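You operate a simulated robot arm through the tools that you are given. There is no shell and no other tool. Be economical: measure what you need, move in short steps, check, and stop when the job is done.

The job below is to be done with a simulated robot arm. You get a single attempt, and the scene is never put back.

TASK
Take the coarse jar on the top of the dryer counter and put it away on the meter end of the sorting table. Press the green run key two times. Put the bead tube on top of the short jar. Take the wed tag on the top of the short table and put it away on the top of the sealing bench. Take the blue-handled scoop and leave it on the packing spot on the plywood bench. Take the green hanging bunch and leave it on the top of the sealing bench. Fetch the grey press and set it on the top of the pouch table. Push the short flap shut. Any order will do. Set down upright: coarse jar, grey press.

Only the result counts: the job must be done as asked and must still hold three seconds after the hand-in. Knocking over, shifting, dropping, spilling or breaking anything else fails it.

THE ROBOT
A 7-joint arm with a fingered hand on a trunk, on a base that drives. Base frame: it is fixed to the floor where the robot stands at the start and does not move with it; the origin is under the middle of the robot, x ahead of it, y to its left, z up; the surface under the hand at the start is at about z = 900. Units: mm, degrees, N and s.
With the tool pointing down near the work surface it reaches from about 100 to 920 mm from the robot's upright axis, wherever it stands. Its first joint turns from -69.0 to 172.0 degrees. Places, roughly: bead tube (5x5x13 cm) [500, 500, 1000]; blue-handled scoop (8x13x17 cm) [200, 5100, 900]; coarse jar [500, 0, 1000]; green hanging bunch (9x9x20 cm) [-2100, 4400, 900]; green run key [600, 2100, 1400]; grey press (10x9x16 cm) [-2100, 4100, 900]; meter end of the sorting table [-1100, 10900, 900]; packing spot on the plywood bench (26x24 cm) [-3400, 7140, 800]; short flap [-3600, 7200, 1100]; short jar [500, 250, 1000]; top of the pouch table [-3900, 3800, 900]; top of the sealing bench [-5800, 2900, 900]; wed tag [250, 4500, 1000]. Payload 5 kg.
Tool frame: the origin (TCP) lies between the finger pads and is the grasp point; the fingertips stand 32 mm ahead of it; z points along the fingers, y is the line along which they close. The gripper opens to 160 mm. The gripper's body begins 89 mm behind the TCP. The gripper is a hand of 3 fingers: y runs from the thumb to the fingers, the wrist lies at [0, 0, -252] in the tool frame.
Orientation is that of the tool frame in the base frame, as a unit quaternion [x, y, z, w]. With the fingers straight down and closing along the base's y, the tool's x points along the base's -x, its y along +y and its z along -z.

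THE INTERFACE
- The arm moves only by the tool arm_command. Its argument "steps" is a list of rows, each an object (a shift or turn left out is 0) with "linear": the shift along the tool's x, y, z in cm, a list of three; "rot": the turn, a rotation vector about the tool's x, y, z in degrees, a list of three. In form: [{"linear": [x, y, z], "rot": [ax, ay, az]}, ...]. A call has 1 to 10 rows; each row shifts and turns the commanded pose from where the row before left it, along the tool's axes as they then stand. Rows are played at 5 a second. More than 50 mm and 8.6 degrees between two rows, and nothing of the call is played. Where a pose cannot be reached the arm comes as near as it can. A force on the tool above 40 N (or 10 N above the force at the start of the call, whichever is more), or a blocked arm, ends the call early, and 0.2 s more pass. In this call time passes only in rows, and 0.2 s behind the last. The reply holds the time, the measured pose of the TCP, the force on the tool along the base axes, the opening and the grip force, in the units named above and with some noise, with the torque about the TCP (base axes, N m) and any sound that the robot's microphone picked up.
- Cameras (640 x 400 px; columns grow to the right, rows downward): "scene" is now at [126.7, 33.2, 1136.6]; the picture's right is [0.37, -0.93, -0.00], its down [-0.15, -0.06, -0.99] and it looks along [0.92, 0.37, -0.16] (base axes); focal length 248 px, centre (320, 200). "wrist" rides on the gripper at [65, -4, -116] in the tool frame; the picture's right is [0.06, 1.00, 0.00], its down [-0.87, 0.05, -0.49] and it looks along [-0.49, 0.03, 0.87] (tool axes); focal length 261 px, centre (320, 200). There is no depth. A picture from a camera that has moved, and an enlarged one, comes with that camera's place and axes in the base frame and with its lens. The place of the scene camera against the robot may be out by one fixed shift of up to 12 mm in any direction.
- grab_frame(camera): a new picture of that camera. No time passes.
- raise_lower(by): slides the trunk up (or, below 0, down) by that many mm; the arm and the scene camera ride with it, the base frame stays. It gives what a move gives, with no picture.
- roll_base(legs): drives the robot by 1 to 6 legs, each [ahead, left, turn to the left] in mm, mm and degrees, along the robot's own axes; the way and the turn of a leg run together, so that a leg with both is an arc; at most 1500 mm and 180 degrees a leg. The arm and the cameras ride along, it lands a little off, and it stops where it bumps. It gives what a move gives.
- curl_fingers(finger1, finger2, thumb_bend): sets how far each is bent, from 0 (flat) to 100 (curled in); at 30 the hand is open as for a grip, at 70 the pads meet at the TCP. One left out holds its place. A second passes; each finger stops where it meets its share of the squeeze, and holds until it gets a number again. It is the only way to open and close the hand. It gives what a move gives, with no picture; readings hold the bend of each and the force on the fingers (four entries, about 0 where the hand has none), thumb and palm.
- head_to(pan, tilt): turns the head with the scene camera to pan (to the left, within 86 degrees either way) and tilt (down, from -29 to 69), counted from straight ahead of the robot. It gives what a move gives.
- zoom(camera, box): a new picture of the part [left, top, right, bottom] of that camera's present view, enlarged. No time passes.
- close_job(): hands the job in; it is judged then, once.

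Go step by step. Nothing tells you exact positions but the pictures and the camera data: compare them with the known pose of the tool, close in by small moves and look again before you grip or let go. The budget is 207 turns and 192 pictures, counting those below and the enlarged ones. Unless the task says otherwise, let go and move clear before handing in.

The tools are called after "Request:" as name(argument=value, ...) on one line, values as JSON. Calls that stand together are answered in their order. arm_command: Moves the arm, as the interface text tells. Its arguments: {"type":"object","properties":{"steps":{"type":"array","items":{"type":"object","properties":{"linear":{"type":"array","items":{"type":"number"}},"rot":{"type":"array","items":{"type":"number"}}}}}},"required":["steps"]} The other tools are called the same way: raise_lower (by) slides the trunk up or down; curl_fingers (finger1, finger2, thumb_bend) moves the fingers one by one; roll_base (legs) drives the base; head_to (pan, tilt) turns the head that bears the scene camera; grab_frame (camera) takes a picture; zoom (camera, box) takes an enlarged picture of a part of a camera's view; close_job () hands the job in.

At the start:

```text
time: 0.0
tcp_pos: [562.0, 234.0, 1170.6]
ee_rot: [0.0, 1.0, 0.0, 0.0]
contact_force: [-0.3, 0.0, 0.3]
ft_torque: [-0.02, 0.02, -0.02]
gripper_width: 160.0
grasp_force: 0.0
shape: jaw
bend: [30.0, 30.0, 30.0]
finger forces: [0.0, 0.0, 0.0, 0.0, 0.0, 0.0]
trunk travel left (down, up): [-252.0, 688.0]
robot x, y, heading: [-1.3, 1.3, -0.4]
head pan, tilt: [21.8, 9.1]
```

scene: 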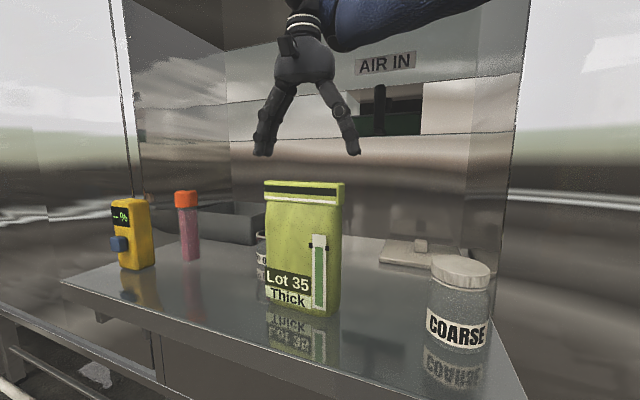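
wrist: 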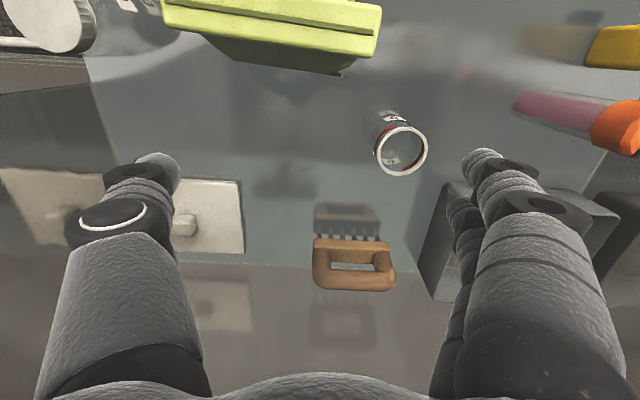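

I see the dryer counter with the yellow meter, bead tube, a bag, the short jar behind it and the coarse jar at right. I start with the bead tube, and look closer at it and at the short jar first.

Request:
zoom(camera="wrist", box=[340, 60, 640, 250])

Request:
zoom(camera="scene", box=[90, 160, 360, 330])

```text
2.11 times, centred on (490, 155) of wrist
camera zoom: at [497.0, 228.1, 1286.5], right [-0.06, 1.0, 0.0], down [0.87, 0.05, 0.49], along [0.49, 0.03, -0.87], focal length 549 px, centre (-38, 295)
```

zoom: 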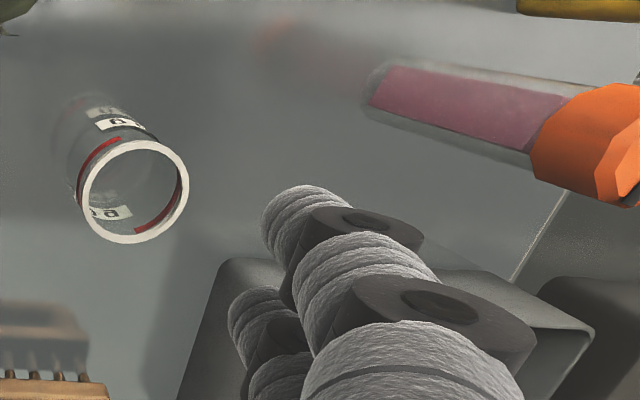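

```text
2.35 times, centred on (225, 245) of scene
camera zoom: at [126.7, 33.2, 1136.6], right [0.37, -0.93, 0.0], down [-0.15, -0.06, -0.99], along [0.92, 0.37, -0.16], focal length 583 px, centre (544, 94)
```

zoom: 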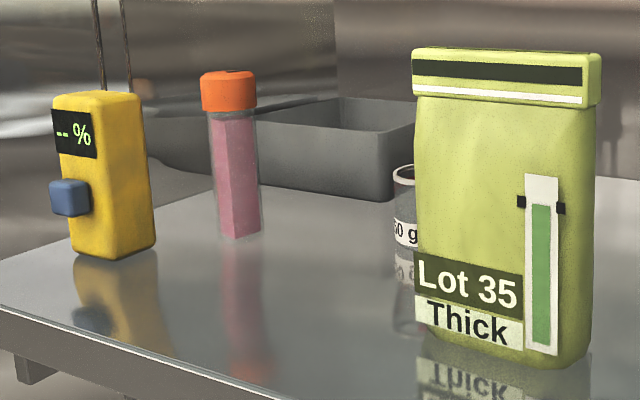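

The tube stands at about (540, 513) on the surface; the short jar is at about (594, 336). I bring the hand over the tube, staying high.

Request:
arm_command(steps=[{"linear": [0.4, 4.5, 0]}, {"linear": [0.4, 4.5, 0]}, {"linear": [0.4, 4.5, 0]}, {"linear": [0.4, 4.5, 0]}, {"linear": [0.4, 4.5, 0]}, {"linear": [0.2, 4.5, 0]}, {"linear": [0, 0, 0]}])

Request:
curl_fingers(finger1=42, finger2=42, thumb_bend=42)

Request:
grab_frame(camera="wrist")

Request:
grab_frame(camera="scene")

```text
time: 1.3
tcp_pos: [571.9, 364.1, 1210.3]
ee_rot: [0.016, 0.999, 0.032, -0.018]
contact_force: [-0.3, 0.4, -0.8]
ft_torque: [-0.02, 0.01, 0.02]
gripper_width: 159.9
grasp_force: 0.0
shape: jaw
bend: [30.0, 30.0, 30.0]
finger forces: [0.1, 0.0, 0.0, 0.0, 0.0, 0.0]
out of reach, approached as far as the arm can: row 5, 6
trunk travel left (down, up): [-252.0, 688.0]
robot x, y, heading: [-4.0, -2.2, 0.2]
head pan, tilt: [21.8, 9.1]
stopped in row 6: the arm was blocked; the commanded pose is now the measured one
```

```text
time: 2.3
tcp_pos: [572.1, 363.7, 1211.5]
ee_rot: [0.019, 0.999, 0.031, -0.018]
contact_force: [-0.3, 0.8, -1.2]
ft_torque: [0.02, 0.0, 0.01]
gripper_width: 120.8
grasp_force: 0.0
shape: fingers
bend: [42.0, 42.0, 42.0]
finger forces: [0.1, 0.0, 0.1, 0.0, 0.0, 0.0]
trunk travel left (down, up): [-252.0, 688.0]
robot x, y, heading: [0.1, -8.4, -0.1]
head pan, tilt: [21.8, 9.1]
```

```text
187 pictures are left
camera wrist: at [512.3, 353.4, 1328.1], right [-0.02, 1.0, 0.06], down [0.89, -0.01, 0.46], along [0.46, 0.07, -0.88], focal length 261 px, centre (320, 200)
```

wrist: 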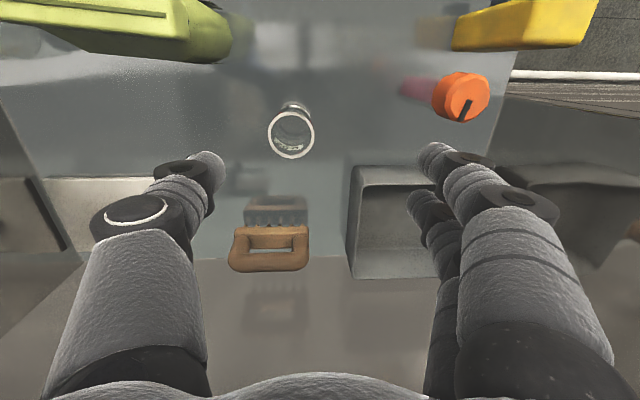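

```text
186 pictures are left
camera scene: at [120.5, 35.4, 1135.2], right [0.37, -0.93, 0.0], down [-0.14, -0.06, -0.99], along [0.92, 0.37, -0.16], focal length 248 px, centre (320, 200)
```

scene: 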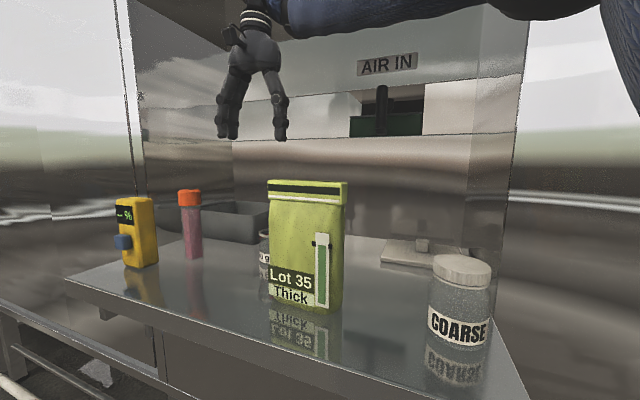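

The arm ran out of reach sideways at this height, so I'd better shift the base to the left. I look at the floor around first.

Request:
head_to(pan=70, tilt=25)

Request:
grab_frame(camera="scene")

Request:
head_to(pan=0, tilt=60)

Request:
grab_frame(camera="scene")

```text
time: 3.5
tcp_pos: [572.5, 364.6, 1210.7]
ee_rot: [0.019, 0.999, 0.031, -0.017]
contact_force: [0.5, -0.6, 0.8]
ft_torque: [0.01, -0.01, 0.03]
gripper_width: 120.7
grasp_force: 0.0
shape: fingers
bend: [42.0, 42.0, 42.0]
finger forces: [0.0, 0.1, 0.0, 0.1, 0.0, 0.0]
trunk travel left (down, up): [-252.0, 688.0]
robot x, y, heading: [-3.7, -4.5, -0.1]
head pan, tilt: [70.0, 25.0]
```

```text
185 pictures are left
camera scene: at [66.3, 87.6, 1109.2], right [0.94, -0.34, 0.0], down [-0.14, -0.4, -0.91], along [0.31, 0.85, -0.42], focal length 248 px, centre (320, 200)
```

scene: 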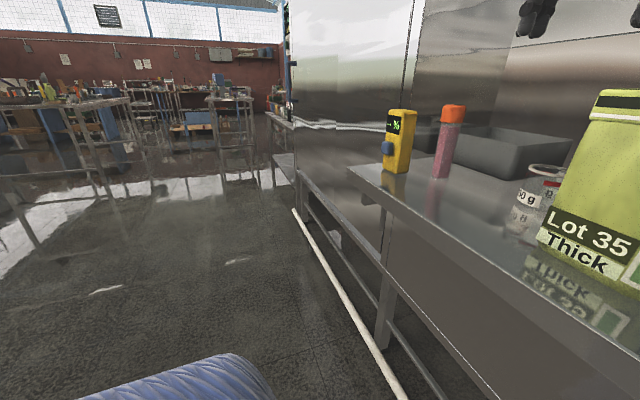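

```text
time: 4.9
tcp_pos: [573.5, 363.8, 1211.0]
ee_rot: [0.02, 0.999, 0.031, -0.019]
contact_force: [0.3, 1.1, -0.8]
ft_torque: [0.02, 0.02, -0.01]
gripper_width: 120.9
grasp_force: 0.1
shape: fingers
bend: [42.0, 42.0, 42.0]
finger forces: [0.0, 0.0, 0.1, 0.0, 0.1, 0.0]
trunk travel left (down, up): [-252.0, 688.0]
robot x, y, heading: [-5.5, -1.6, 0.1]
head pan, tilt: [0.0, 60.0]
```

```text
184 pictures are left
camera scene: at [102.2, 1.2, 1059.7], right [0.0, -1.0, 0.0], down [-0.87, 0.0, -0.5], along [0.5, 0.0, -0.87], focal length 248 px, centre (320, 200)
```

scene: 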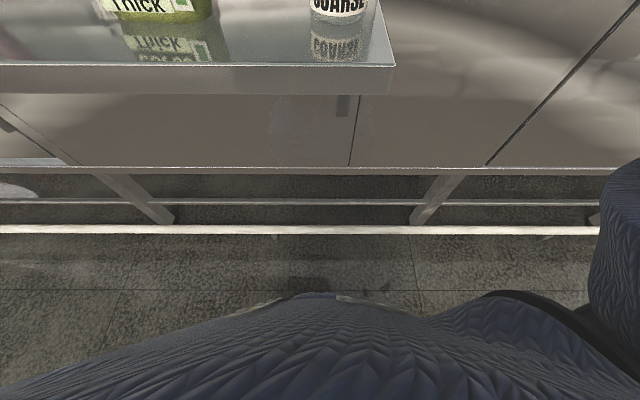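

The floor to the left is free along the counter. I drive 250 mm left.

Request:
roll_base(legs=[[0, 250, 0]])

Request:
head_to(pan=15, tilt=20)

Request:
grab_frame(camera="wrist")

Request:
grab_frame(camera="scene")

```text
time: 6.7
tcp_pos: [592.1, 598.5, 1210.0]
ee_rot: [0.026, 0.999, 0.039, -0.023]
contact_force: [-0.8, -1.1, 0.3]
ft_torque: [0.03, 0.03, 0.01]
gripper_width: 120.1
grasp_force: 0.3
shape: fingers
bend: [42.0, 42.0, 42.0]
finger forces: [0.5, 0.1, 0.0, 0.0, 0.0, 0.0]
trunk travel left (down, up): [-252.0, 688.0]
robot x, y, heading: [-1.9, 244.9, -0.1]
head pan, tilt: [0.0, 60.0]
```

```text
time: 7.7
tcp_pos: [591.1, 599.5, 1210.2]
ee_rot: [0.027, 0.999, 0.04, -0.024]
contact_force: [0.5, -2.7, 1.2]
ft_torque: [0.07, 0.0, -0.08]
gripper_width: 118.1
grasp_force: 1.6
shape: fingers
bend: [43.0, 42.0, 42.0]
finger forces: [2.3, 0.6, 0.1, 0.0, 0.0, 0.1]
trunk travel left (down, up): [-252.0, 688.0]
robot x, y, heading: [-8.2, 243.2, -0.2]
head pan, tilt: [15.0, 20.0]
```

```text
183 pictures are left
camera wrist: at [532.2, 588.5, 1328.8], right [-0.01, 1.0, 0.08], down [0.89, -0.03, 0.45], along [0.45, 0.07, -0.89], focal length 261 px, centre (320, 200)
```

wrist: 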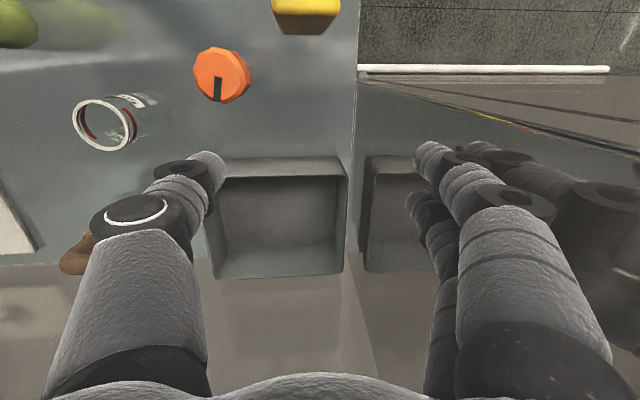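

```text
182 pictures are left
camera scene: at [132.4, 266.8, 1117.9], right [0.26, -0.97, 0.0], down [-0.34, -0.09, -0.94], along [0.91, 0.24, -0.35], focal length 248 px, centre (320, 200)
```

scene: 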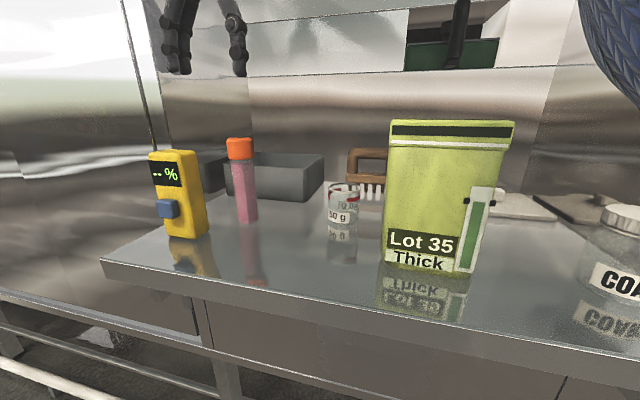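

There is a hood side wall at the left which a finger just touches. I back off to above the tube at about (537, 515) and straighten the tool.

Request:
arm_command(steps=[{"linear": [0, -4.5, 0]}, {"linear": [2.7, -3.9, 0]}, {"linear": [2.7, 0, 0], "rot": [2.3, -1.4, -1.55]}, {"linear": [0, 0, 0], "rot": [2.3, -1.4, -1.55]}, {"linear": [0, 0, 0]}])

Request:
grab_frame(camera="wrist")

Request:
grab_frame(camera="scene")

```text
time: 8.9
tcp_pos: [525.7, 522.1, 1210.7]
ee_rot: [0.0, 1.0, -0.003, 0.005]
contact_force: [0.2, -0.1, 0.2]
ft_torque: [-0.03, -0.01, 0.03]
gripper_width: 120.1
grasp_force: 0.1
shape: fingers
bend: [42.0, 42.0, 42.0]
finger forces: [0.0, 0.1, 0.0, 0.0, 0.0, 0.0]
trunk travel left (down, up): [-252.0, 688.0]
robot x, y, heading: [-5.4, 245.4, -0.3]
head pan, tilt: [15.0, 20.0]
```

```text
181 pictures are left
camera wrist: at [461.1, 517.6, 1326.3], right [-0.06, 1.0, -0.01], down [0.86, 0.06, 0.5], along [0.5, 0.03, -0.87], focal length 261 px, centre (320, 200)
```

wrist: 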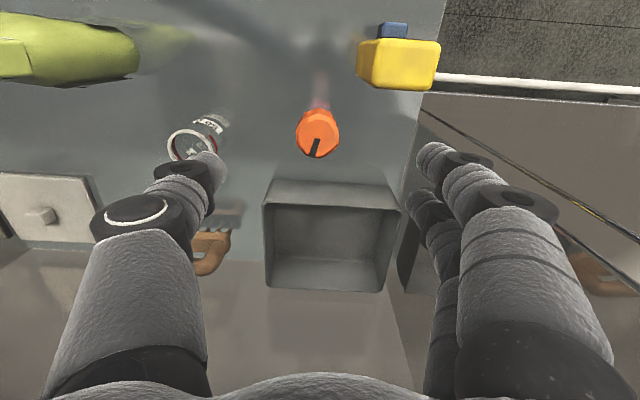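

```text
180 pictures are left
camera scene: at [127.0, 269.3, 1118.9], right [0.26, -0.97, 0.0], down [-0.33, -0.09, -0.94], along [0.91, 0.24, -0.34], focal length 248 px, centre (320, 200)
```

scene: 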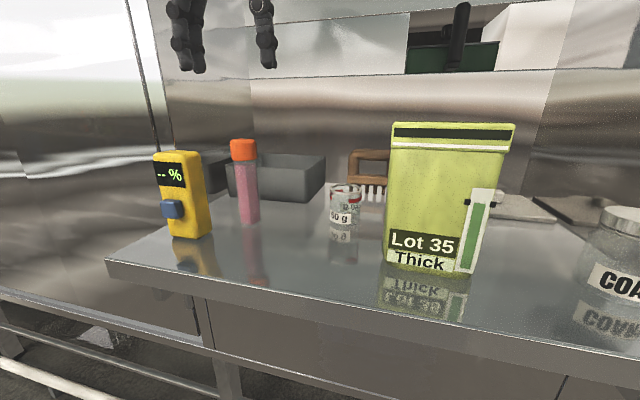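

Tube cap centre is at about (541, 518). I narrow the opening, centre over it and come down part of the way.

Request:
curl_fingers(finger1=48, finger2=48, thumb_bend=48)

Request:
arm_command(steps=[{"linear": [-1.7, -0.4, 0]}, {"linear": [0, 0, 4]}, {"linear": [0, 0, 4]}, {"linear": [0, 0, 4]}, {"linear": [0, 0, 0]}])

Request:
grab_frame(camera="wrist")

Request:
grab_frame(camera="scene")

```text
time: 9.9
tcp_pos: [527.0, 524.0, 1209.8]
ee_rot: [-0.002, 1.0, -0.003, 0.004]
contact_force: [0.0, -0.3, -0.6]
ft_torque: [0.01, -0.02, 0.0]
gripper_width: 96.5
grasp_force: 0.1
shape: fingers
bend: [48.0, 48.0, 48.0]
finger forces: [0.1, 0.0, 0.0, 0.0, 0.0, 0.0]
trunk travel left (down, up): [-252.0, 688.0]
robot x, y, heading: [-3.2, 248.8, -0.1]
head pan, tilt: [15.0, 20.0]
```

```text
time: 11.1
tcp_pos: [542.6, 515.7, 1163.6]
ee_rot: [-0.001, 1.0, -0.003, 0.004]
contact_force: [0.4, 0.0, 0.2]
ft_torque: [-0.03, 0.03, 0.03]
gripper_width: 96.4
grasp_force: 0.1
shape: fingers
bend: [48.0, 48.0, 48.0]
finger forces: [0.1, 0.0, 0.0, 0.0, 0.0, 0.1]
out of reach, approached as far as the arm can: row 3, 4
trunk travel left (down, up): [-252.0, 688.0]
robot x, y, heading: [-1.9, 249.4, -0.4]
head pan, tilt: [15.0, 20.0]
```

```text
179 pictures are left
camera wrist: at [478.1, 510.8, 1279.2], right [-0.06, 1.0, -0.01], down [0.87, 0.06, 0.5], along [0.5, 0.02, -0.87], focal length 261 px, centre (320, 200)
```

wrist: 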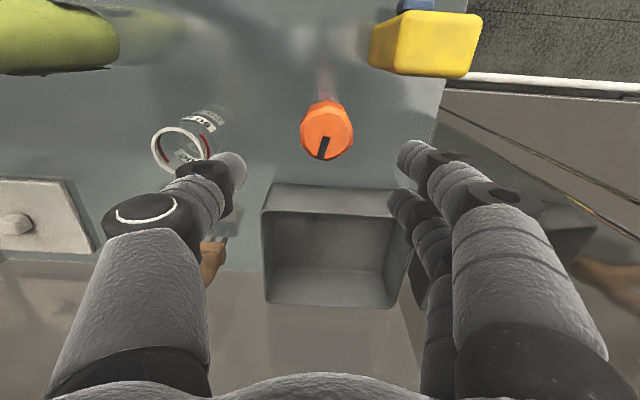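

```text
178 pictures are left
camera scene: at [127.2, 269.5, 1118.7], right [0.26, -0.97, 0.0], down [-0.33, -0.09, -0.94], along [0.91, 0.24, -0.34], focal length 248 px, centre (320, 200)
```

scene: 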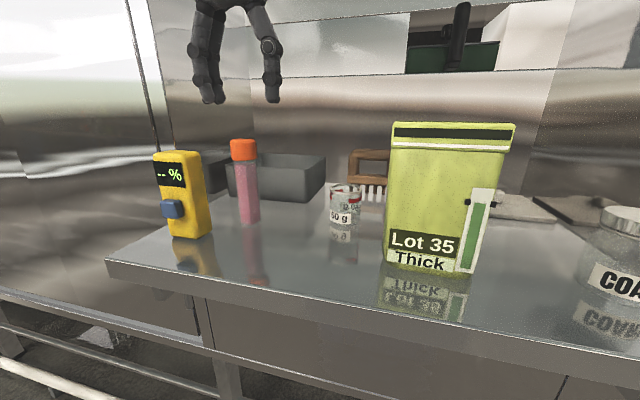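

The arm is low enough relative to the trunk, so I use the trunk to go down. The tube is well centred at (541, 516).

Request:
raise_lower(by=-80)

Request:
grab_frame(camera="wrist")

Request:
grab_frame(camera="scene")

```text
time: 12.3
tcp_pos: [542.5, 516.5, 1085.0]
ee_rot: [-0.001, 1.0, -0.003, 0.003]
contact_force: [-0.5, 0.0, -0.3]
ft_torque: [-0.01, 0.0, 0.0]
gripper_width: 96.0
grasp_force: 0.0
shape: fingers
bend: [48.0, 48.0, 48.0]
finger forces: [0.0, 0.1, 0.1, 0.0, 0.1, 0.0]
trunk travel left (down, up): [-172.0, 768.0]
robot x, y, heading: [-2.2, 245.8, -0.0]
head pan, tilt: [15.0, 20.0]
```

```text
177 pictures are left
camera wrist: at [477.8, 510.7, 1199.6], right [-0.06, 1.0, -0.01], down [0.87, 0.06, 0.5], along [0.5, 0.02, -0.87], focal length 261 px, centre (320, 200)
```

wrist: 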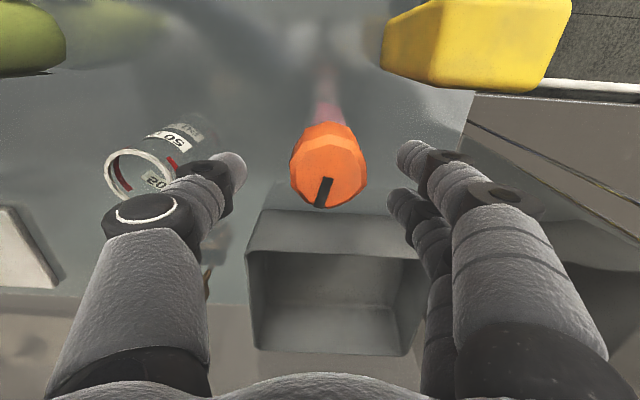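

```text
176 pictures are left
camera scene: at [127.0, 269.4, 1038.9], right [0.26, -0.97, 0.0], down [-0.33, -0.09, -0.94], along [0.91, 0.24, -0.34], focal length 248 px, centre (320, 200)
```

scene: 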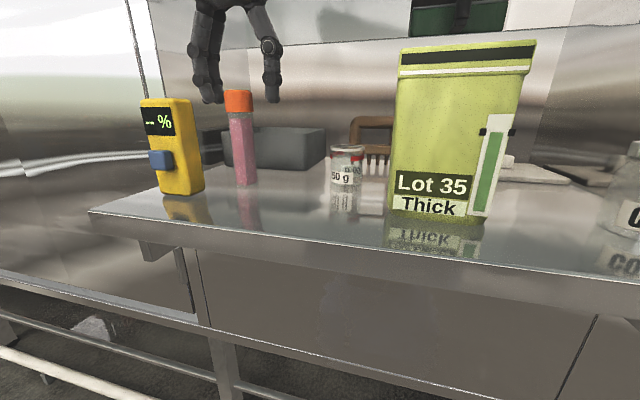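

Combining the views, the cap top is at z≈1050 and the tube is at about (538, 516). I lower another 65 mm to straddle the cap.

Request:
raise_lower(by=-65)

Request:
grab_frame(camera="wrist")

Request:
zoom(camera="scene", box=[100, 0, 420, 200])

```text
time: 13.3
tcp_pos: [541.7, 516.3, 1020.4]
ee_rot: [-0.001, 1.0, -0.003, 0.004]
contact_force: [0.0, 0.9, 0.6]
ft_torque: [0.0, 0.0, 0.0]
gripper_width: 96.1
grasp_force: 0.2
shape: fingers
bend: [48.0, 48.0, 48.0]
finger forces: [0.1, 0.0, 0.0, 0.1, 0.0, 0.0]
trunk travel left (down, up): [-107.0, 833.0]
robot x, y, heading: [-2.6, 245.4, -0.1]
head pan, tilt: [15.0, 20.0]
```

```text
175 pictures are left
camera wrist: at [477.8, 510.7, 1134.6], right [-0.06, 1.0, -0.01], down [0.87, 0.06, 0.5], along [0.5, 0.02, -0.87], focal length 261 px, centre (320, 200)
```

wrist: 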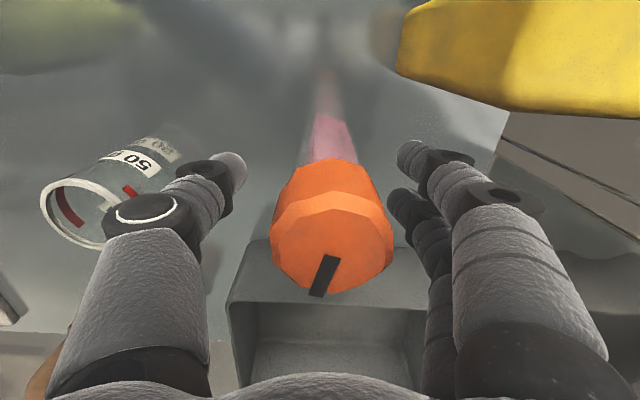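

```text
2.00 times, centred on (260, 100) of scene
camera zoom: at [127.0, 269.4, 973.9], right [0.26, -0.97, 0.0], down [-0.33, -0.09, -0.94], along [0.91, 0.24, -0.34], focal length 496 px, centre (440, 400)
```

zoom: 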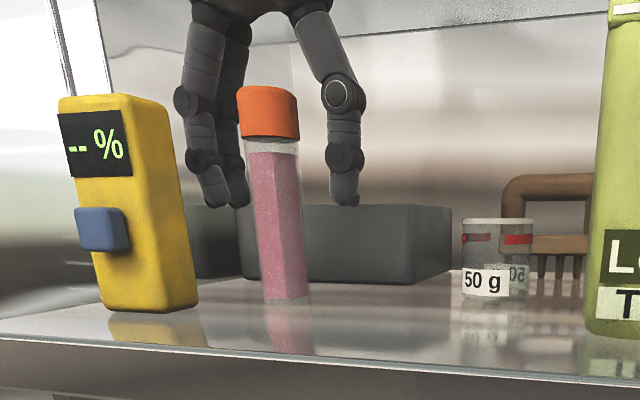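

The fingers straddle the tube just below the cap, centred in y. I close.

Request:
curl_fingers(finger1=66, finger2=66, thumb_bend=66)

Request:
grab_frame(camera="wrist")

Request:
zoom(camera="scene", box=[100, 0, 420, 200])

```text
time: 14.3
tcp_pos: [542.5, 516.3, 1018.7]
ee_rot: [-0.001, 1.0, -0.004, 0.004]
contact_force: [-0.4, 0.6, 0.0]
ft_torque: [0.01, -0.04, -0.04]
gripper_width: 43.8
grasp_force: 7.7
shape: fingers
bend: [61.0, 63.0, 63.0]
finger forces: [5.0, 3.0, 0.0, 0.0, 8.1, 0.0]
trunk travel left (down, up): [-107.0, 833.0]
robot x, y, heading: [-5.8, 249.8, -0.0]
head pan, tilt: [15.0, 20.0]
```

```text
173 pictures are left
camera wrist: at [478.0, 510.8, 1134.3], right [-0.06, 1.0, -0.01], down [0.87, 0.06, 0.5], along [0.5, 0.02, -0.87], focal length 261 px, centre (320, 200)
```

wrist: 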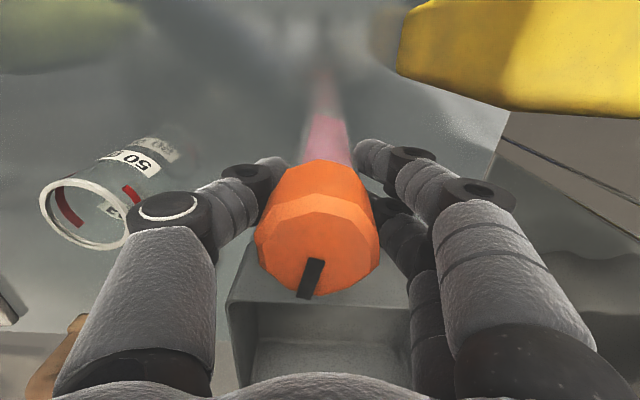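

```text
2.00 times, centred on (260, 100) of scene
camera zoom: at [127.2, 269.5, 973.7], right [0.26, -0.97, 0.0], down [-0.33, -0.09, -0.94], along [0.91, 0.24, -0.34], focal length 496 px, centre (440, 400)
```

zoom: 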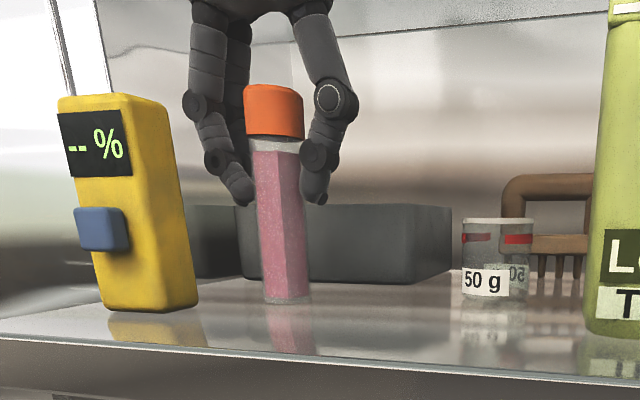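

The tube is held. I squeeze a little more and lift with the trunk.

Request:
curl_fingers(finger1=70, finger2=70, thumb_bend=70)

Request:
raise_lower(by=160)

Request:
grab_frame(camera="wrist")

Request:
grab_frame(camera="scene")

```text
time: 15.3
tcp_pos: [542.5, 515.3, 1018.7]
ee_rot: [-0.001, 1.0, -0.003, 0.003]
contact_force: [0.0, 0.1, -0.5]
ft_torque: [0.01, 0.03, 0.0]
gripper_width: 42.5
grasp_force: 15.9
shape: fingers
bend: [62.0, 64.0, 65.0]
finger forces: [8.6, 6.6, 0.1, 0.1, 15.3, 0.1]
trunk travel left (down, up): [-107.0, 833.0]
robot x, y, heading: [-5.3, 248.7, -0.3]
head pan, tilt: [15.0, 20.0]
```

```text
time: 17.2
tcp_pos: [543.3, 515.5, 1178.4]
ee_rot: [-0.001, 1.0, -0.003, 0.003]
contact_force: [0.2, 0.1, -2.0]
ft_torque: [-0.04, -0.02, 0.01]
gripper_width: 42.7
grasp_force: 15.3
shape: fingers
bend: [62.0, 64.0, 65.0]
finger forces: [8.6, 6.6, 0.0, 0.1, 15.4, 0.1]
trunk travel left (down, up): [-267.0, 673.0]
robot x, y, heading: [-2.8, 247.8, -0.2]
head pan, tilt: [15.0, 20.0]
```

```text
171 pictures are left
camera wrist: at [478.3, 510.7, 1294.1], right [-0.06, 1.0, -0.01], down [0.87, 0.06, 0.5], along [0.5, 0.02, -0.87], focal length 261 px, centre (320, 200)
```

wrist: 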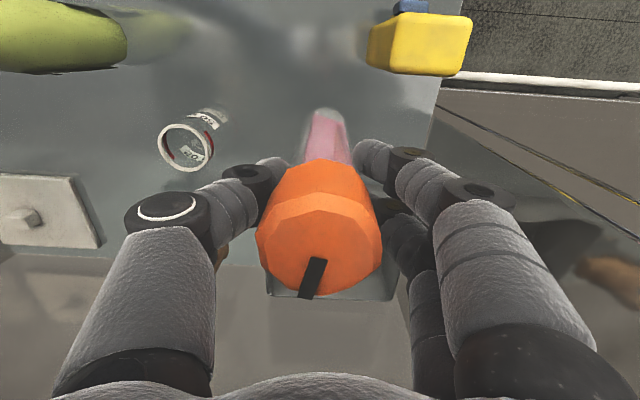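

```text
170 pictures are left
camera scene: at [127.3, 269.4, 1133.6], right [0.26, -0.97, 0.0], down [-0.33, -0.09, -0.94], along [0.91, 0.24, -0.34], focal length 248 px, centre (320, 200)
```

scene: 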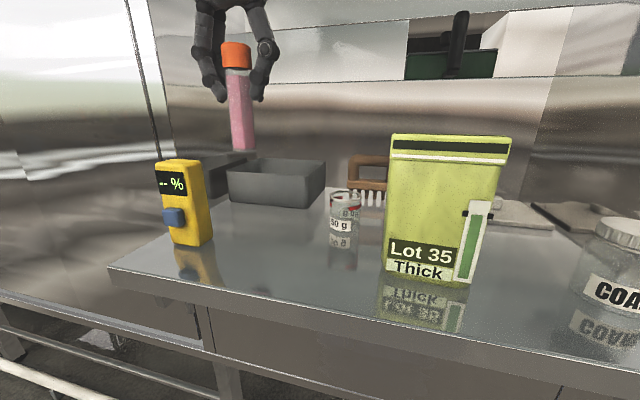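

The tube is up. By triangulation the short jar's rim is centred at about (598, 340, 969), and the tube hangs under the TCP with its bottom about 114 mm below. I move over the jar.

Request:
arm_command(steps=[{"linear": [-1, -3.5, 0]}, {"linear": [-1, -3.5, 0]}, {"linear": [-1, -3.5, 0]}, {"linear": [-1, -3.5, 0]}, {"linear": [-1.6, -3.4, 0]}, {"linear": [0, 0, 0]}])

Request:
grab_frame(camera="wrist")

Request:
grab_frame(camera="scene")

```text
time: 18.6
tcp_pos: [603.7, 348.4, 1203.2]
ee_rot: [-0.001, 1.0, -0.005, 0.0]
contact_force: [-0.6, 0.3, -1.9]
ft_torque: [0.01, 0.02, -0.03]
gripper_width: 42.4
grasp_force: 15.4
shape: fingers
bend: [62.0, 64.0, 65.0]
finger forces: [9.0, 6.8, 0.1, 0.0, 15.2, 0.1]
out of reach, approached as far as the arm can: row 3, 4, 5
trunk travel left (down, up): [-267.0, 673.0]
robot x, y, heading: [-1.9, 251.2, -0.1]
head pan, tilt: [15.0, 20.0]
```

```text
169 pictures are left
camera wrist: at [539.7, 344.5, 1318.2], right [-0.06, 1.0, -0.01], down [0.87, 0.06, 0.49], along [0.49, 0.02, -0.87], focal length 261 px, centre (320, 200)
```

wrist: 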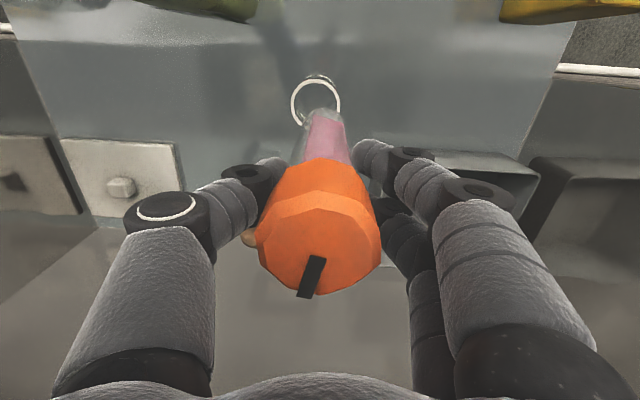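

```text
168 pictures are left
camera scene: at [127.2, 269.5, 1133.7], right [0.26, -0.97, 0.0], down [-0.33, -0.09, -0.94], along [0.91, 0.24, -0.34], focal length 248 px, centre (320, 200)
```

scene: 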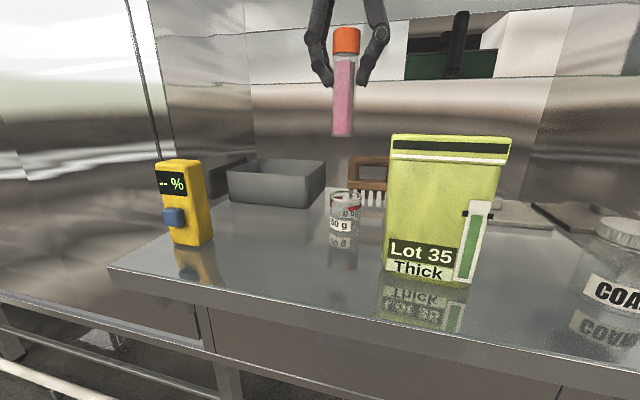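

I lower by trunk 70 mm and correct the small lateral error.

Request:
raise_lower(by=-70)

Request:
arm_command(steps=[{"linear": [0.3, -0.3, 0]}, {"linear": [0.2, -0.3, 0]}, {"linear": [0, 0, 0]}])

Request:
grab_frame(camera="wrist")

Request:
zoom(camera="scene", box=[240, 0, 440, 125])

```text
time: 19.7
tcp_pos: [604.5, 349.0, 1132.5]
ee_rot: [0.0, 1.0, -0.006, 0.001]
contact_force: [-0.3, -0.3, -1.6]
ft_torque: [0.02, 0.0, -0.06]
gripper_width: 42.2
grasp_force: 15.5
shape: fingers
bend: [62.0, 64.0, 65.0]
finger forces: [9.0, 6.9, 0.1, 0.0, 15.1, 0.1]
trunk travel left (down, up): [-197.0, 743.0]
robot x, y, heading: [-3.2, 242.3, -0.3]
head pan, tilt: [15.0, 20.0]
```

```text
time: 20.5
tcp_pos: [599.7, 343.0, 1133.7]
ee_rot: [-0.001, 1.0, -0.006, 0.0]
contact_force: [0.5, -1.0, -2.3]
ft_torque: [0.01, -0.05, -0.02]
gripper_width: 42.5
grasp_force: 15.5
shape: fingers
bend: [62.0, 64.0, 65.0]
finger forces: [9.0, 7.0, 0.0, 0.0, 15.3, 0.0]
trunk travel left (down, up): [-197.0, 743.0]
robot x, y, heading: [-4.4, 245.0, -0.0]
head pan, tilt: [15.0, 20.0]
```

```text
167 pictures are left
camera wrist: at [535.5, 338.9, 1249.2], right [-0.06, 1.0, -0.01], down [0.87, 0.06, 0.49], along [0.49, 0.02, -0.87], focal length 261 px, centre (320, 200)
```

wrist: 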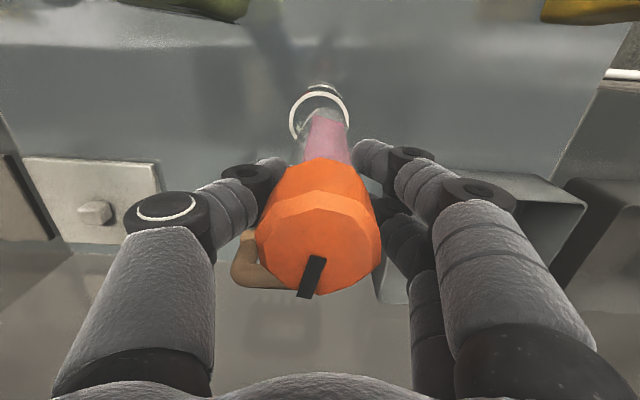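

```text
3.20 times, centred on (340, 62) of scene
camera zoom: at [127.2, 269.4, 1063.7], right [0.26, -0.97, 0.0], down [-0.33, -0.09, -0.94], along [0.91, 0.24, -0.34], focal length 793 px, centre (256, 640)
```

zoom: 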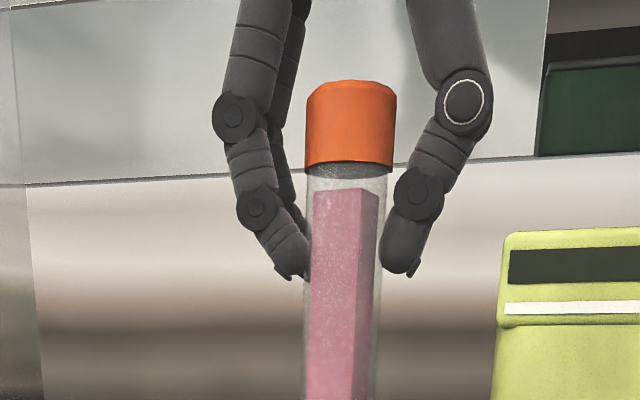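

Request:
raise_lower(by=-38)

Request:
grab_frame(camera="wrist")

Request:
zoom(camera="scene", box=[240, 0, 440, 200])

```text
time: 21.3
tcp_pos: [599.3, 342.5, 1095.5]
ee_rot: [-0.001, 1.0, -0.006, 0.0]
contact_force: [0.4, -0.5, -1.6]
ft_torque: [0.02, -0.03, -0.02]
gripper_width: 42.3
grasp_force: 15.5
shape: fingers
bend: [62.0, 64.0, 65.0]
finger forces: [8.9, 7.0, 0.0, 0.0, 15.2, 0.1]
trunk travel left (down, up): [-159.0, 781.0]
robot x, y, heading: [0.8, 248.4, -0.6]
head pan, tilt: [15.0, 20.0]
```

```text
165 pictures are left
camera wrist: at [535.2, 338.9, 1211.5], right [-0.06, 1.0, -0.01], down [0.87, 0.06, 0.49], along [0.49, 0.02, -0.87], focal length 261 px, centre (320, 200)
```

wrist: 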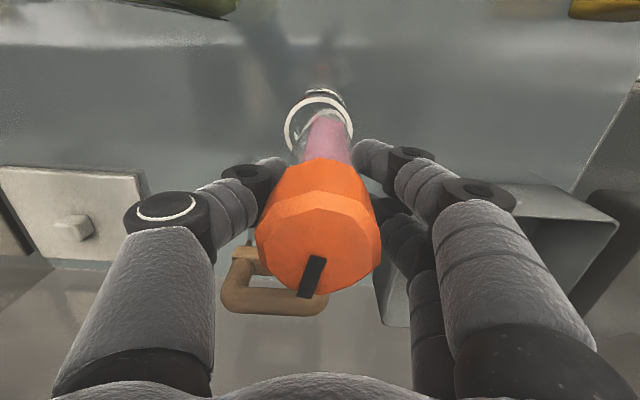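

```text
2.00 times, centred on (340, 100) of scene
camera zoom: at [127.0, 269.4, 1025.8], right [0.26, -0.97, 0.0], down [-0.33, -0.09, -0.94], along [0.91, 0.24, -0.34], focal length 496 px, centre (280, 400)
```

zoom: 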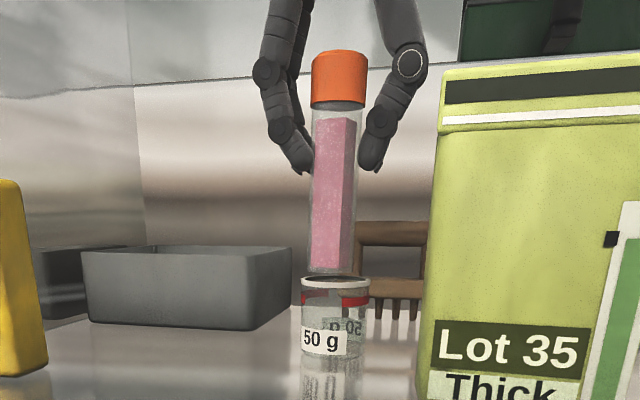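

The tube bottom hovers about 10 mm above the rim, nearly centred. I nudge 3 mm in -y and lower in small steps.

Request:
arm_command(steps=[{"linear": [0, -0.3, 0]}, {"linear": [0, 0, 0]}])

Request:
raise_lower(by=-9)

Request:
raise_lower(by=-4)

Request:
zoom(camera="scene", box=[240, 0, 440, 200])

Request:
grab_frame(camera="wrist")

```text
time: 21.9
tcp_pos: [599.0, 339.9, 1095.4]
ee_rot: [-0.001, 1.0, -0.006, -0.001]
contact_force: [-0.6, -0.6, -2.3]
ft_torque: [0.02, -0.03, -0.01]
gripper_width: 42.2
grasp_force: 15.8
shape: fingers
bend: [62.0, 64.0, 65.0]
finger forces: [9.0, 7.0, 0.0, 0.0, 15.2, 0.0]
trunk travel left (down, up): [-159.0, 781.0]
robot x, y, heading: [-3.7, 245.7, -0.1]
head pan, tilt: [15.0, 20.0]
```

```text
time: 22.5
tcp_pos: [599.4, 340.2, 1088.3]
ee_rot: [0.0, 1.0, -0.006, 0.0]
contact_force: [-0.6, -0.3, 8.5]
ft_torque: [-0.04, -0.02, -0.03]
gripper_width: 42.2
grasp_force: 17.9
shape: fingers
bend: [62.0, 64.0, 66.0]
finger forces: [10.5, 8.5, 0.1, 0.0, 16.9, 0.0]
trunk travel left (down, up): [-150.0, 790.0]
robot x, y, heading: [-4.4, 247.2, -0.2]
head pan, tilt: [15.0, 20.0]
```

```text
time: 23.0
tcp_pos: [597.7, 340.6, 1084.6]
ee_rot: [0.0, 1.0, -0.006, 0.001]
contact_force: [3.7, 4.0, 32.6]
ft_torque: [0.18, -0.1, -0.02]
gripper_width: 41.7
grasp_force: 22.7
shape: fingers
bend: [64.0, 66.0, 67.0]
finger forces: [12.8, 12.5, 0.0, 0.0, 19.6, 0.0]
trunk travel left (down, up): [-146.0, 794.0]
robot x, y, heading: [0.4, 246.5, -0.3]
head pan, tilt: [15.0, 20.0]
```

```text
2.00 times, centred on (340, 100) of scene
camera zoom: at [126.1, 269.4, 1013.3], right [0.26, -0.97, 0.0], down [-0.33, -0.09, -0.94], along [0.91, 0.24, -0.34], focal length 496 px, centre (280, 400)
```

zoom: 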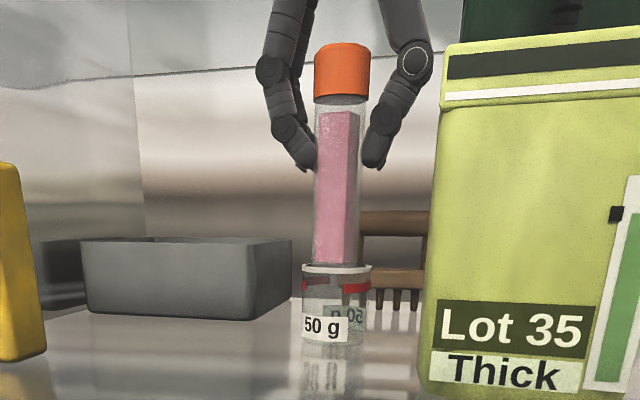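

```text
162 pictures are left
camera wrist: at [534.1, 335.9, 1200.6], right [-0.06, 1.0, -0.01], down [0.87, 0.06, 0.49], along [0.49, 0.02, -0.87], focal length 261 px, centre (320, 200)
```

wrist: 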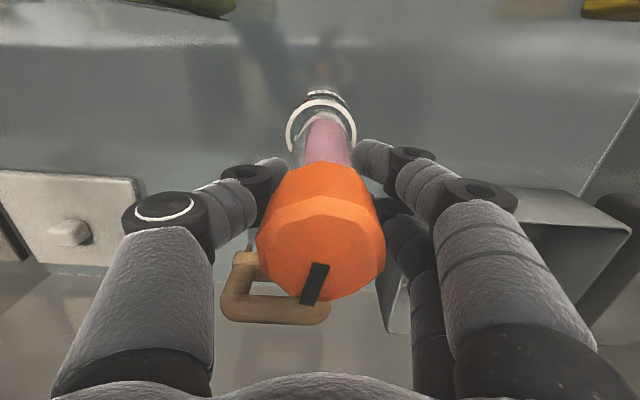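

The tube rests on the jar top (contact force). I ease the pressure, then open gradually.

Request:
raise_lower(by=4)

Request:
curl_fingers(finger1=60, finger2=62, thumb_bend=62)

Request:
zoom(camera="scene", box=[240, 0, 440, 200])

```text
time: 23.5
tcp_pos: [599.7, 340.1, 1085.5]
ee_rot: [-0.001, 1.0, -0.007, -0.001]
contact_force: [-0.5, 2.5, 8.8]
ft_torque: [0.12, -0.01, -0.01]
gripper_width: 41.9
grasp_force: 18.8
shape: fingers
bend: [64.0, 66.0, 66.0]
finger forces: [11.6, 9.3, 0.0, 0.0, 16.5, 0.0]
trunk travel left (down, up): [-150.0, 790.0]
robot x, y, heading: [-4.7, 245.4, -0.1]
head pan, tilt: [15.0, 20.0]
```

```text
time: 24.5
tcp_pos: [599.7, 340.1, 1086.3]
ee_rot: [-0.001, 1.0, -0.006, 0.0]
contact_force: [0.4, 0.0, -2.1]
ft_torque: [0.0, 0.0, -0.01]
gripper_width: 46.4
grasp_force: 0.8
shape: fingers
bend: [59.0, 62.0, 62.0]
finger forces: [0.7, 0.4, 0.0, 0.0, 1.0, 0.1]
trunk travel left (down, up): [-150.0, 790.0]
robot x, y, heading: [-1.3, 248.9, -0.2]
head pan, tilt: [15.0, 20.0]
```

```text
2.00 times, centred on (340, 100) of scene
camera zoom: at [127.2, 269.4, 1016.7], right [0.26, -0.97, 0.0], down [-0.33, -0.09, -0.94], along [0.91, 0.24, -0.34], focal length 496 px, centre (280, 400)
```

zoom: 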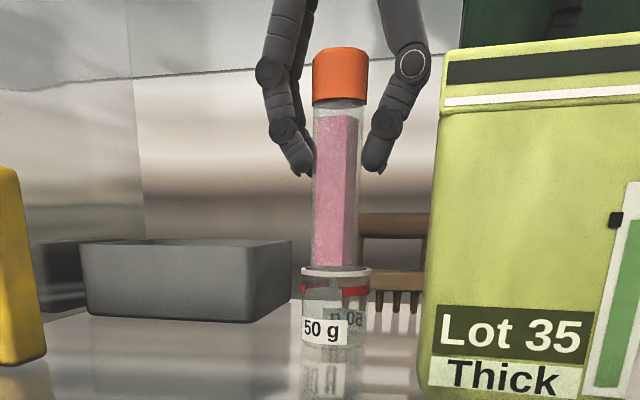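

Request:
curl_fingers(finger1=56, finger2=58, thumb_bend=58)

Request:
curl_fingers(finger1=45, finger2=45, thumb_bend=45)

Request:
zoom(camera="scene", box=[240, 0, 440, 200])

Request:
grab_frame(camera="wrist")

```text
time: 25.5
tcp_pos: [599.9, 340.5, 1086.2]
ee_rot: [-0.001, 1.0, -0.007, -0.001]
contact_force: [0.1, 0.0, 0.7]
ft_torque: [0.03, 0.01, -0.01]
gripper_width: 60.1
grasp_force: 0.0
shape: fingers
bend: [56.0, 57.0, 57.0]
finger forces: [0.0, 0.0, 0.0, 0.0, 0.0, 0.0]
trunk travel left (down, up): [-150.0, 790.0]
robot x, y, heading: [-2.4, 245.2, -0.2]
head pan, tilt: [15.0, 20.0]
```

```text
time: 26.5
tcp_pos: [598.9, 339.3, 1086.0]
ee_rot: [-0.001, 1.0, -0.006, -0.002]
contact_force: [0.1, 0.1, 0.6]
ft_torque: [0.01, -0.03, -0.01]
gripper_width: 106.8
grasp_force: 0.1
shape: fingers
bend: [45.0, 45.0, 45.0]
finger forces: [0.0, 0.1, 0.0, 0.0, 0.0, 0.1]
trunk travel left (down, up): [-150.0, 790.0]
robot x, y, heading: [-5.9, 247.6, -0.1]
head pan, tilt: [15.0, 20.0]
```

```text
2.00 times, centred on (340, 100) of scene
camera zoom: at [127.1, 269.4, 1016.8], right [0.26, -0.97, 0.0], down [-0.33, -0.09, -0.94], along [0.91, 0.24, -0.34], focal length 496 px, centre (280, 400)
```

zoom: 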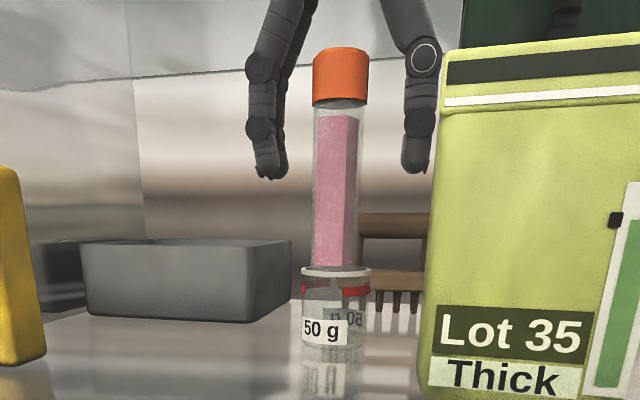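

```text
159 pictures are left
camera wrist: at [535.6, 336.0, 1202.5], right [-0.06, 1.0, -0.01], down [0.87, 0.06, 0.49], along [0.49, 0.02, -0.87], focal length 261 px, centre (320, 200)
```

wrist: 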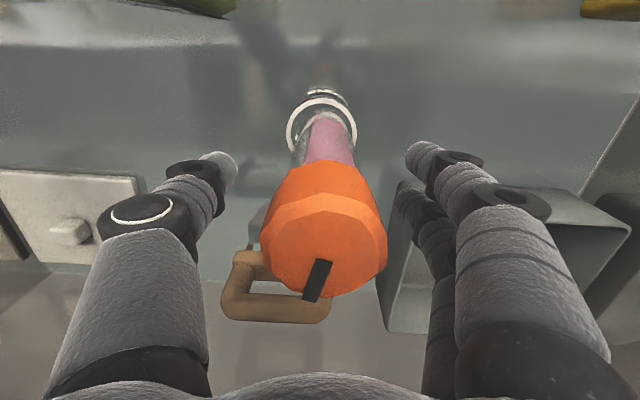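

The tube stands on the jar on its own. I raise the hand clear and retract from the hood before driving to the run key.

Request:
raise_lower(by=200)

Request:
arm_command(steps=[{"linear": [4, 0, 0]}, {"linear": [4, 0, 0]}, {"linear": [4, 0, 0]}, {"linear": [4, 0, 0]}, {"linear": [4, 0, 0]}, {"linear": [0, 0, 0]}])

Request:
head_to(pan=60, tilt=0)

Request:
grab_frame(camera="scene")

Request:
grab_frame(camera="wrist")

```text
time: 28.5
tcp_pos: [565.9, 332.5, 1205.6]
ee_rot: [-0.013, 0.996, -0.049, -0.072]
contact_force: [-0.5, 1.5, 1.0]
ft_torque: [-0.1, 0.01, 0.0]
gripper_width: 107.8
grasp_force: 0.0
shape: fingers
bend: [45.0, 45.0, 45.0]
finger forces: [0.0, 0.1, 0.0, 0.0, 0.1, 0.1]
trunk travel left (down, up): [-336.0, 604.0]
robot x, y, heading: [-3.4, 243.7, -0.2]
head pan, tilt: [15.0, 20.0]
stopped: the arm was blocked; the commanded pose is now the measured one
```

```text
time: 29.9
tcp_pos: [356.5, 325.1, 1241.6]
ee_rot: [-0.013, 0.996, -0.049, -0.069]
contact_force: [0.0, 0.5, 0.2]
ft_torque: [-0.04, -0.06, -0.02]
gripper_width: 107.4
grasp_force: 0.0
shape: fingers
bend: [45.0, 45.0, 45.0]
finger forces: [0.1, 0.1, 0.0, 0.0, 0.0, 0.0]
out of reach, approached as far as the arm can: row 2
trunk travel left (down, up): [-336.0, 604.0]
robot x, y, heading: [-2.4, 245.1, -0.3]
head pan, tilt: [15.0, 20.0]
```

```text
time: 31.0
tcp_pos: [358.6, 326.3, 1239.9]
ee_rot: [-0.012, 0.996, -0.049, -0.071]
contact_force: [-0.3, 0.7, -0.6]
ft_torque: [0.0, 0.05, 0.0]
gripper_width: 107.6
grasp_force: 0.1
shape: fingers
bend: [45.0, 45.0, 45.0]
finger forces: [0.0, 0.0, 0.0, 0.0, 0.0, 0.0]
trunk travel left (down, up): [-336.0, 604.0]
robot x, y, heading: [-6.0, 245.0, -0.5]
head pan, tilt: [60.0, 0.0]
```

```text
158 pictures are left
camera scene: at [81.2, 322.3, 1235.9], right [0.86, -0.51, 0.0], down [0.0, 0.0, -1.0], along [0.51, 0.86, 0.0], focal length 248 px, centre (320, 200)
```

scene: 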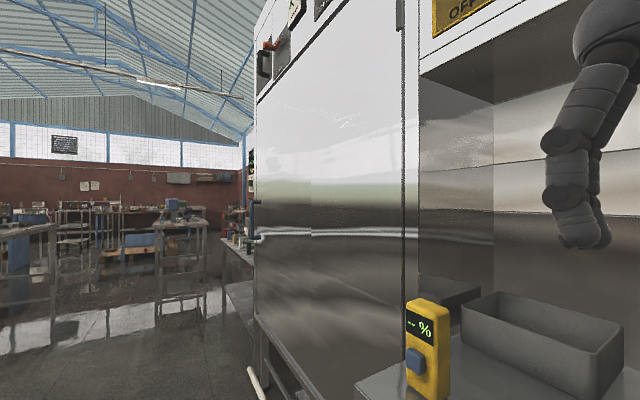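

```text
157 pictures are left
camera wrist: at [311.7, 330.3, 1363.4], right [-0.09, 0.99, -0.09], down [0.93, 0.12, 0.35], along [0.36, -0.05, -0.93], focal length 261 px, centre (320, 200)
```

wrist: 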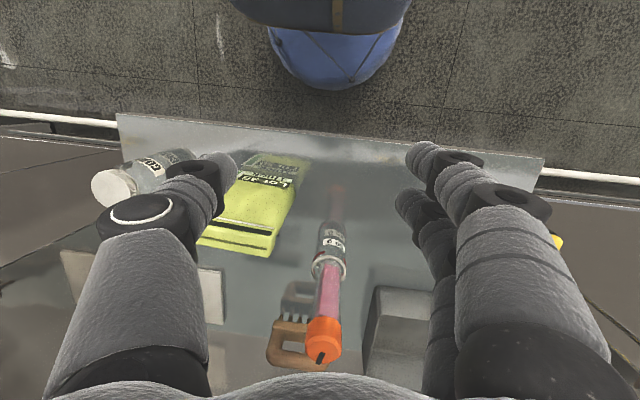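

The trunk raise was blocked because the arm met the hood's lip, but the tube still stands. I back the robot out 400 mm straight and look at where the run key is.

Request:
roll_base(legs=[[-400, 0, 0]])

Request:
head_to(pan=20, tilt=0)

Request:
grab_frame(camera="scene")

Request:
head_to(pan=80, tilt=15)

Request:
grab_frame(camera="scene")

```text
time: 33.5
tcp_pos: [-38.3, 326.3, 1240.1]
ee_rot: [-0.013, 0.996, -0.049, -0.071]
contact_force: [0.3, -0.6, 0.6]
ft_torque: [-0.01, -0.01, -0.01]
gripper_width: 107.4
grasp_force: 0.0
shape: fingers
bend: [45.0, 45.0, 45.0]
finger forces: [0.0, 0.0, 0.0, 0.0, 0.1, 0.0]
trunk travel left (down, up): [-336.0, 604.0]
robot x, y, heading: [-402.3, 253.4, -0.3]
head pan, tilt: [60.0, 0.0]
```

```text
time: 34.5
tcp_pos: [-39.6, 327.5, 1239.9]
ee_rot: [-0.013, 0.996, -0.05, -0.072]
contact_force: [-0.3, 0.0, 0.1]
ft_torque: [0.01, 0.03, -0.03]
gripper_width: 107.2
grasp_force: 0.1
shape: fingers
bend: [45.0, 45.0, 45.0]
finger forces: [0.0, 0.0, 0.1, 0.1, 0.0, 0.0]
trunk travel left (down, up): [-336.0, 604.0]
robot x, y, heading: [-402.2, 251.7, -0.4]
head pan, tilt: [20.0, 0.0]
```

```text
156 pictures are left
camera scene: at [-276.5, 277.1, 1235.9], right [0.34, -0.94, 0.0], down [0.0, 0.0, -1.0], along [0.94, 0.34, 0.0], focal length 248 px, centre (320, 200)
```

scene: 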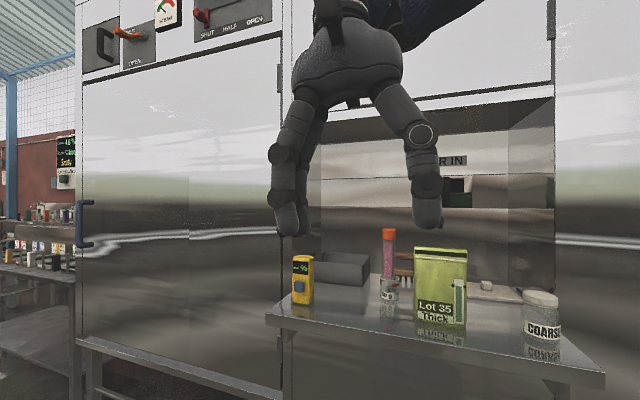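

```text
time: 35.9
tcp_pos: [-38.0, 326.6, 1239.8]
ee_rot: [-0.014, 0.996, -0.051, -0.071]
contact_force: [-0.1, 0.2, 0.3]
ft_torque: [0.04, 0.02, 0.04]
gripper_width: 107.6
grasp_force: 0.1
shape: fingers
bend: [45.0, 45.0, 45.0]
finger forces: [0.1, 0.0, 0.0, 0.0, 0.0, 0.0]
trunk travel left (down, up): [-336.0, 604.0]
robot x, y, heading: [-404.7, 245.6, -0.5]
head pan, tilt: [80.0, 15.0]
```

```text
155 pictures are left
camera scene: at [-344.4, 338.6, 1211.8], right [0.98, -0.18, 0.0], down [-0.05, -0.25, -0.97], along [0.17, 0.95, -0.26], focal length 248 px, centre (320, 200)
```

scene: 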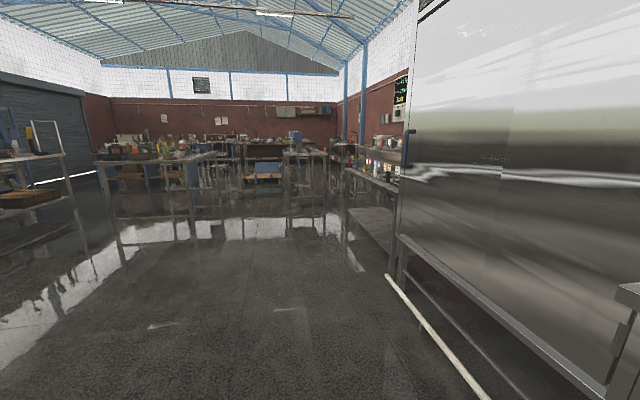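

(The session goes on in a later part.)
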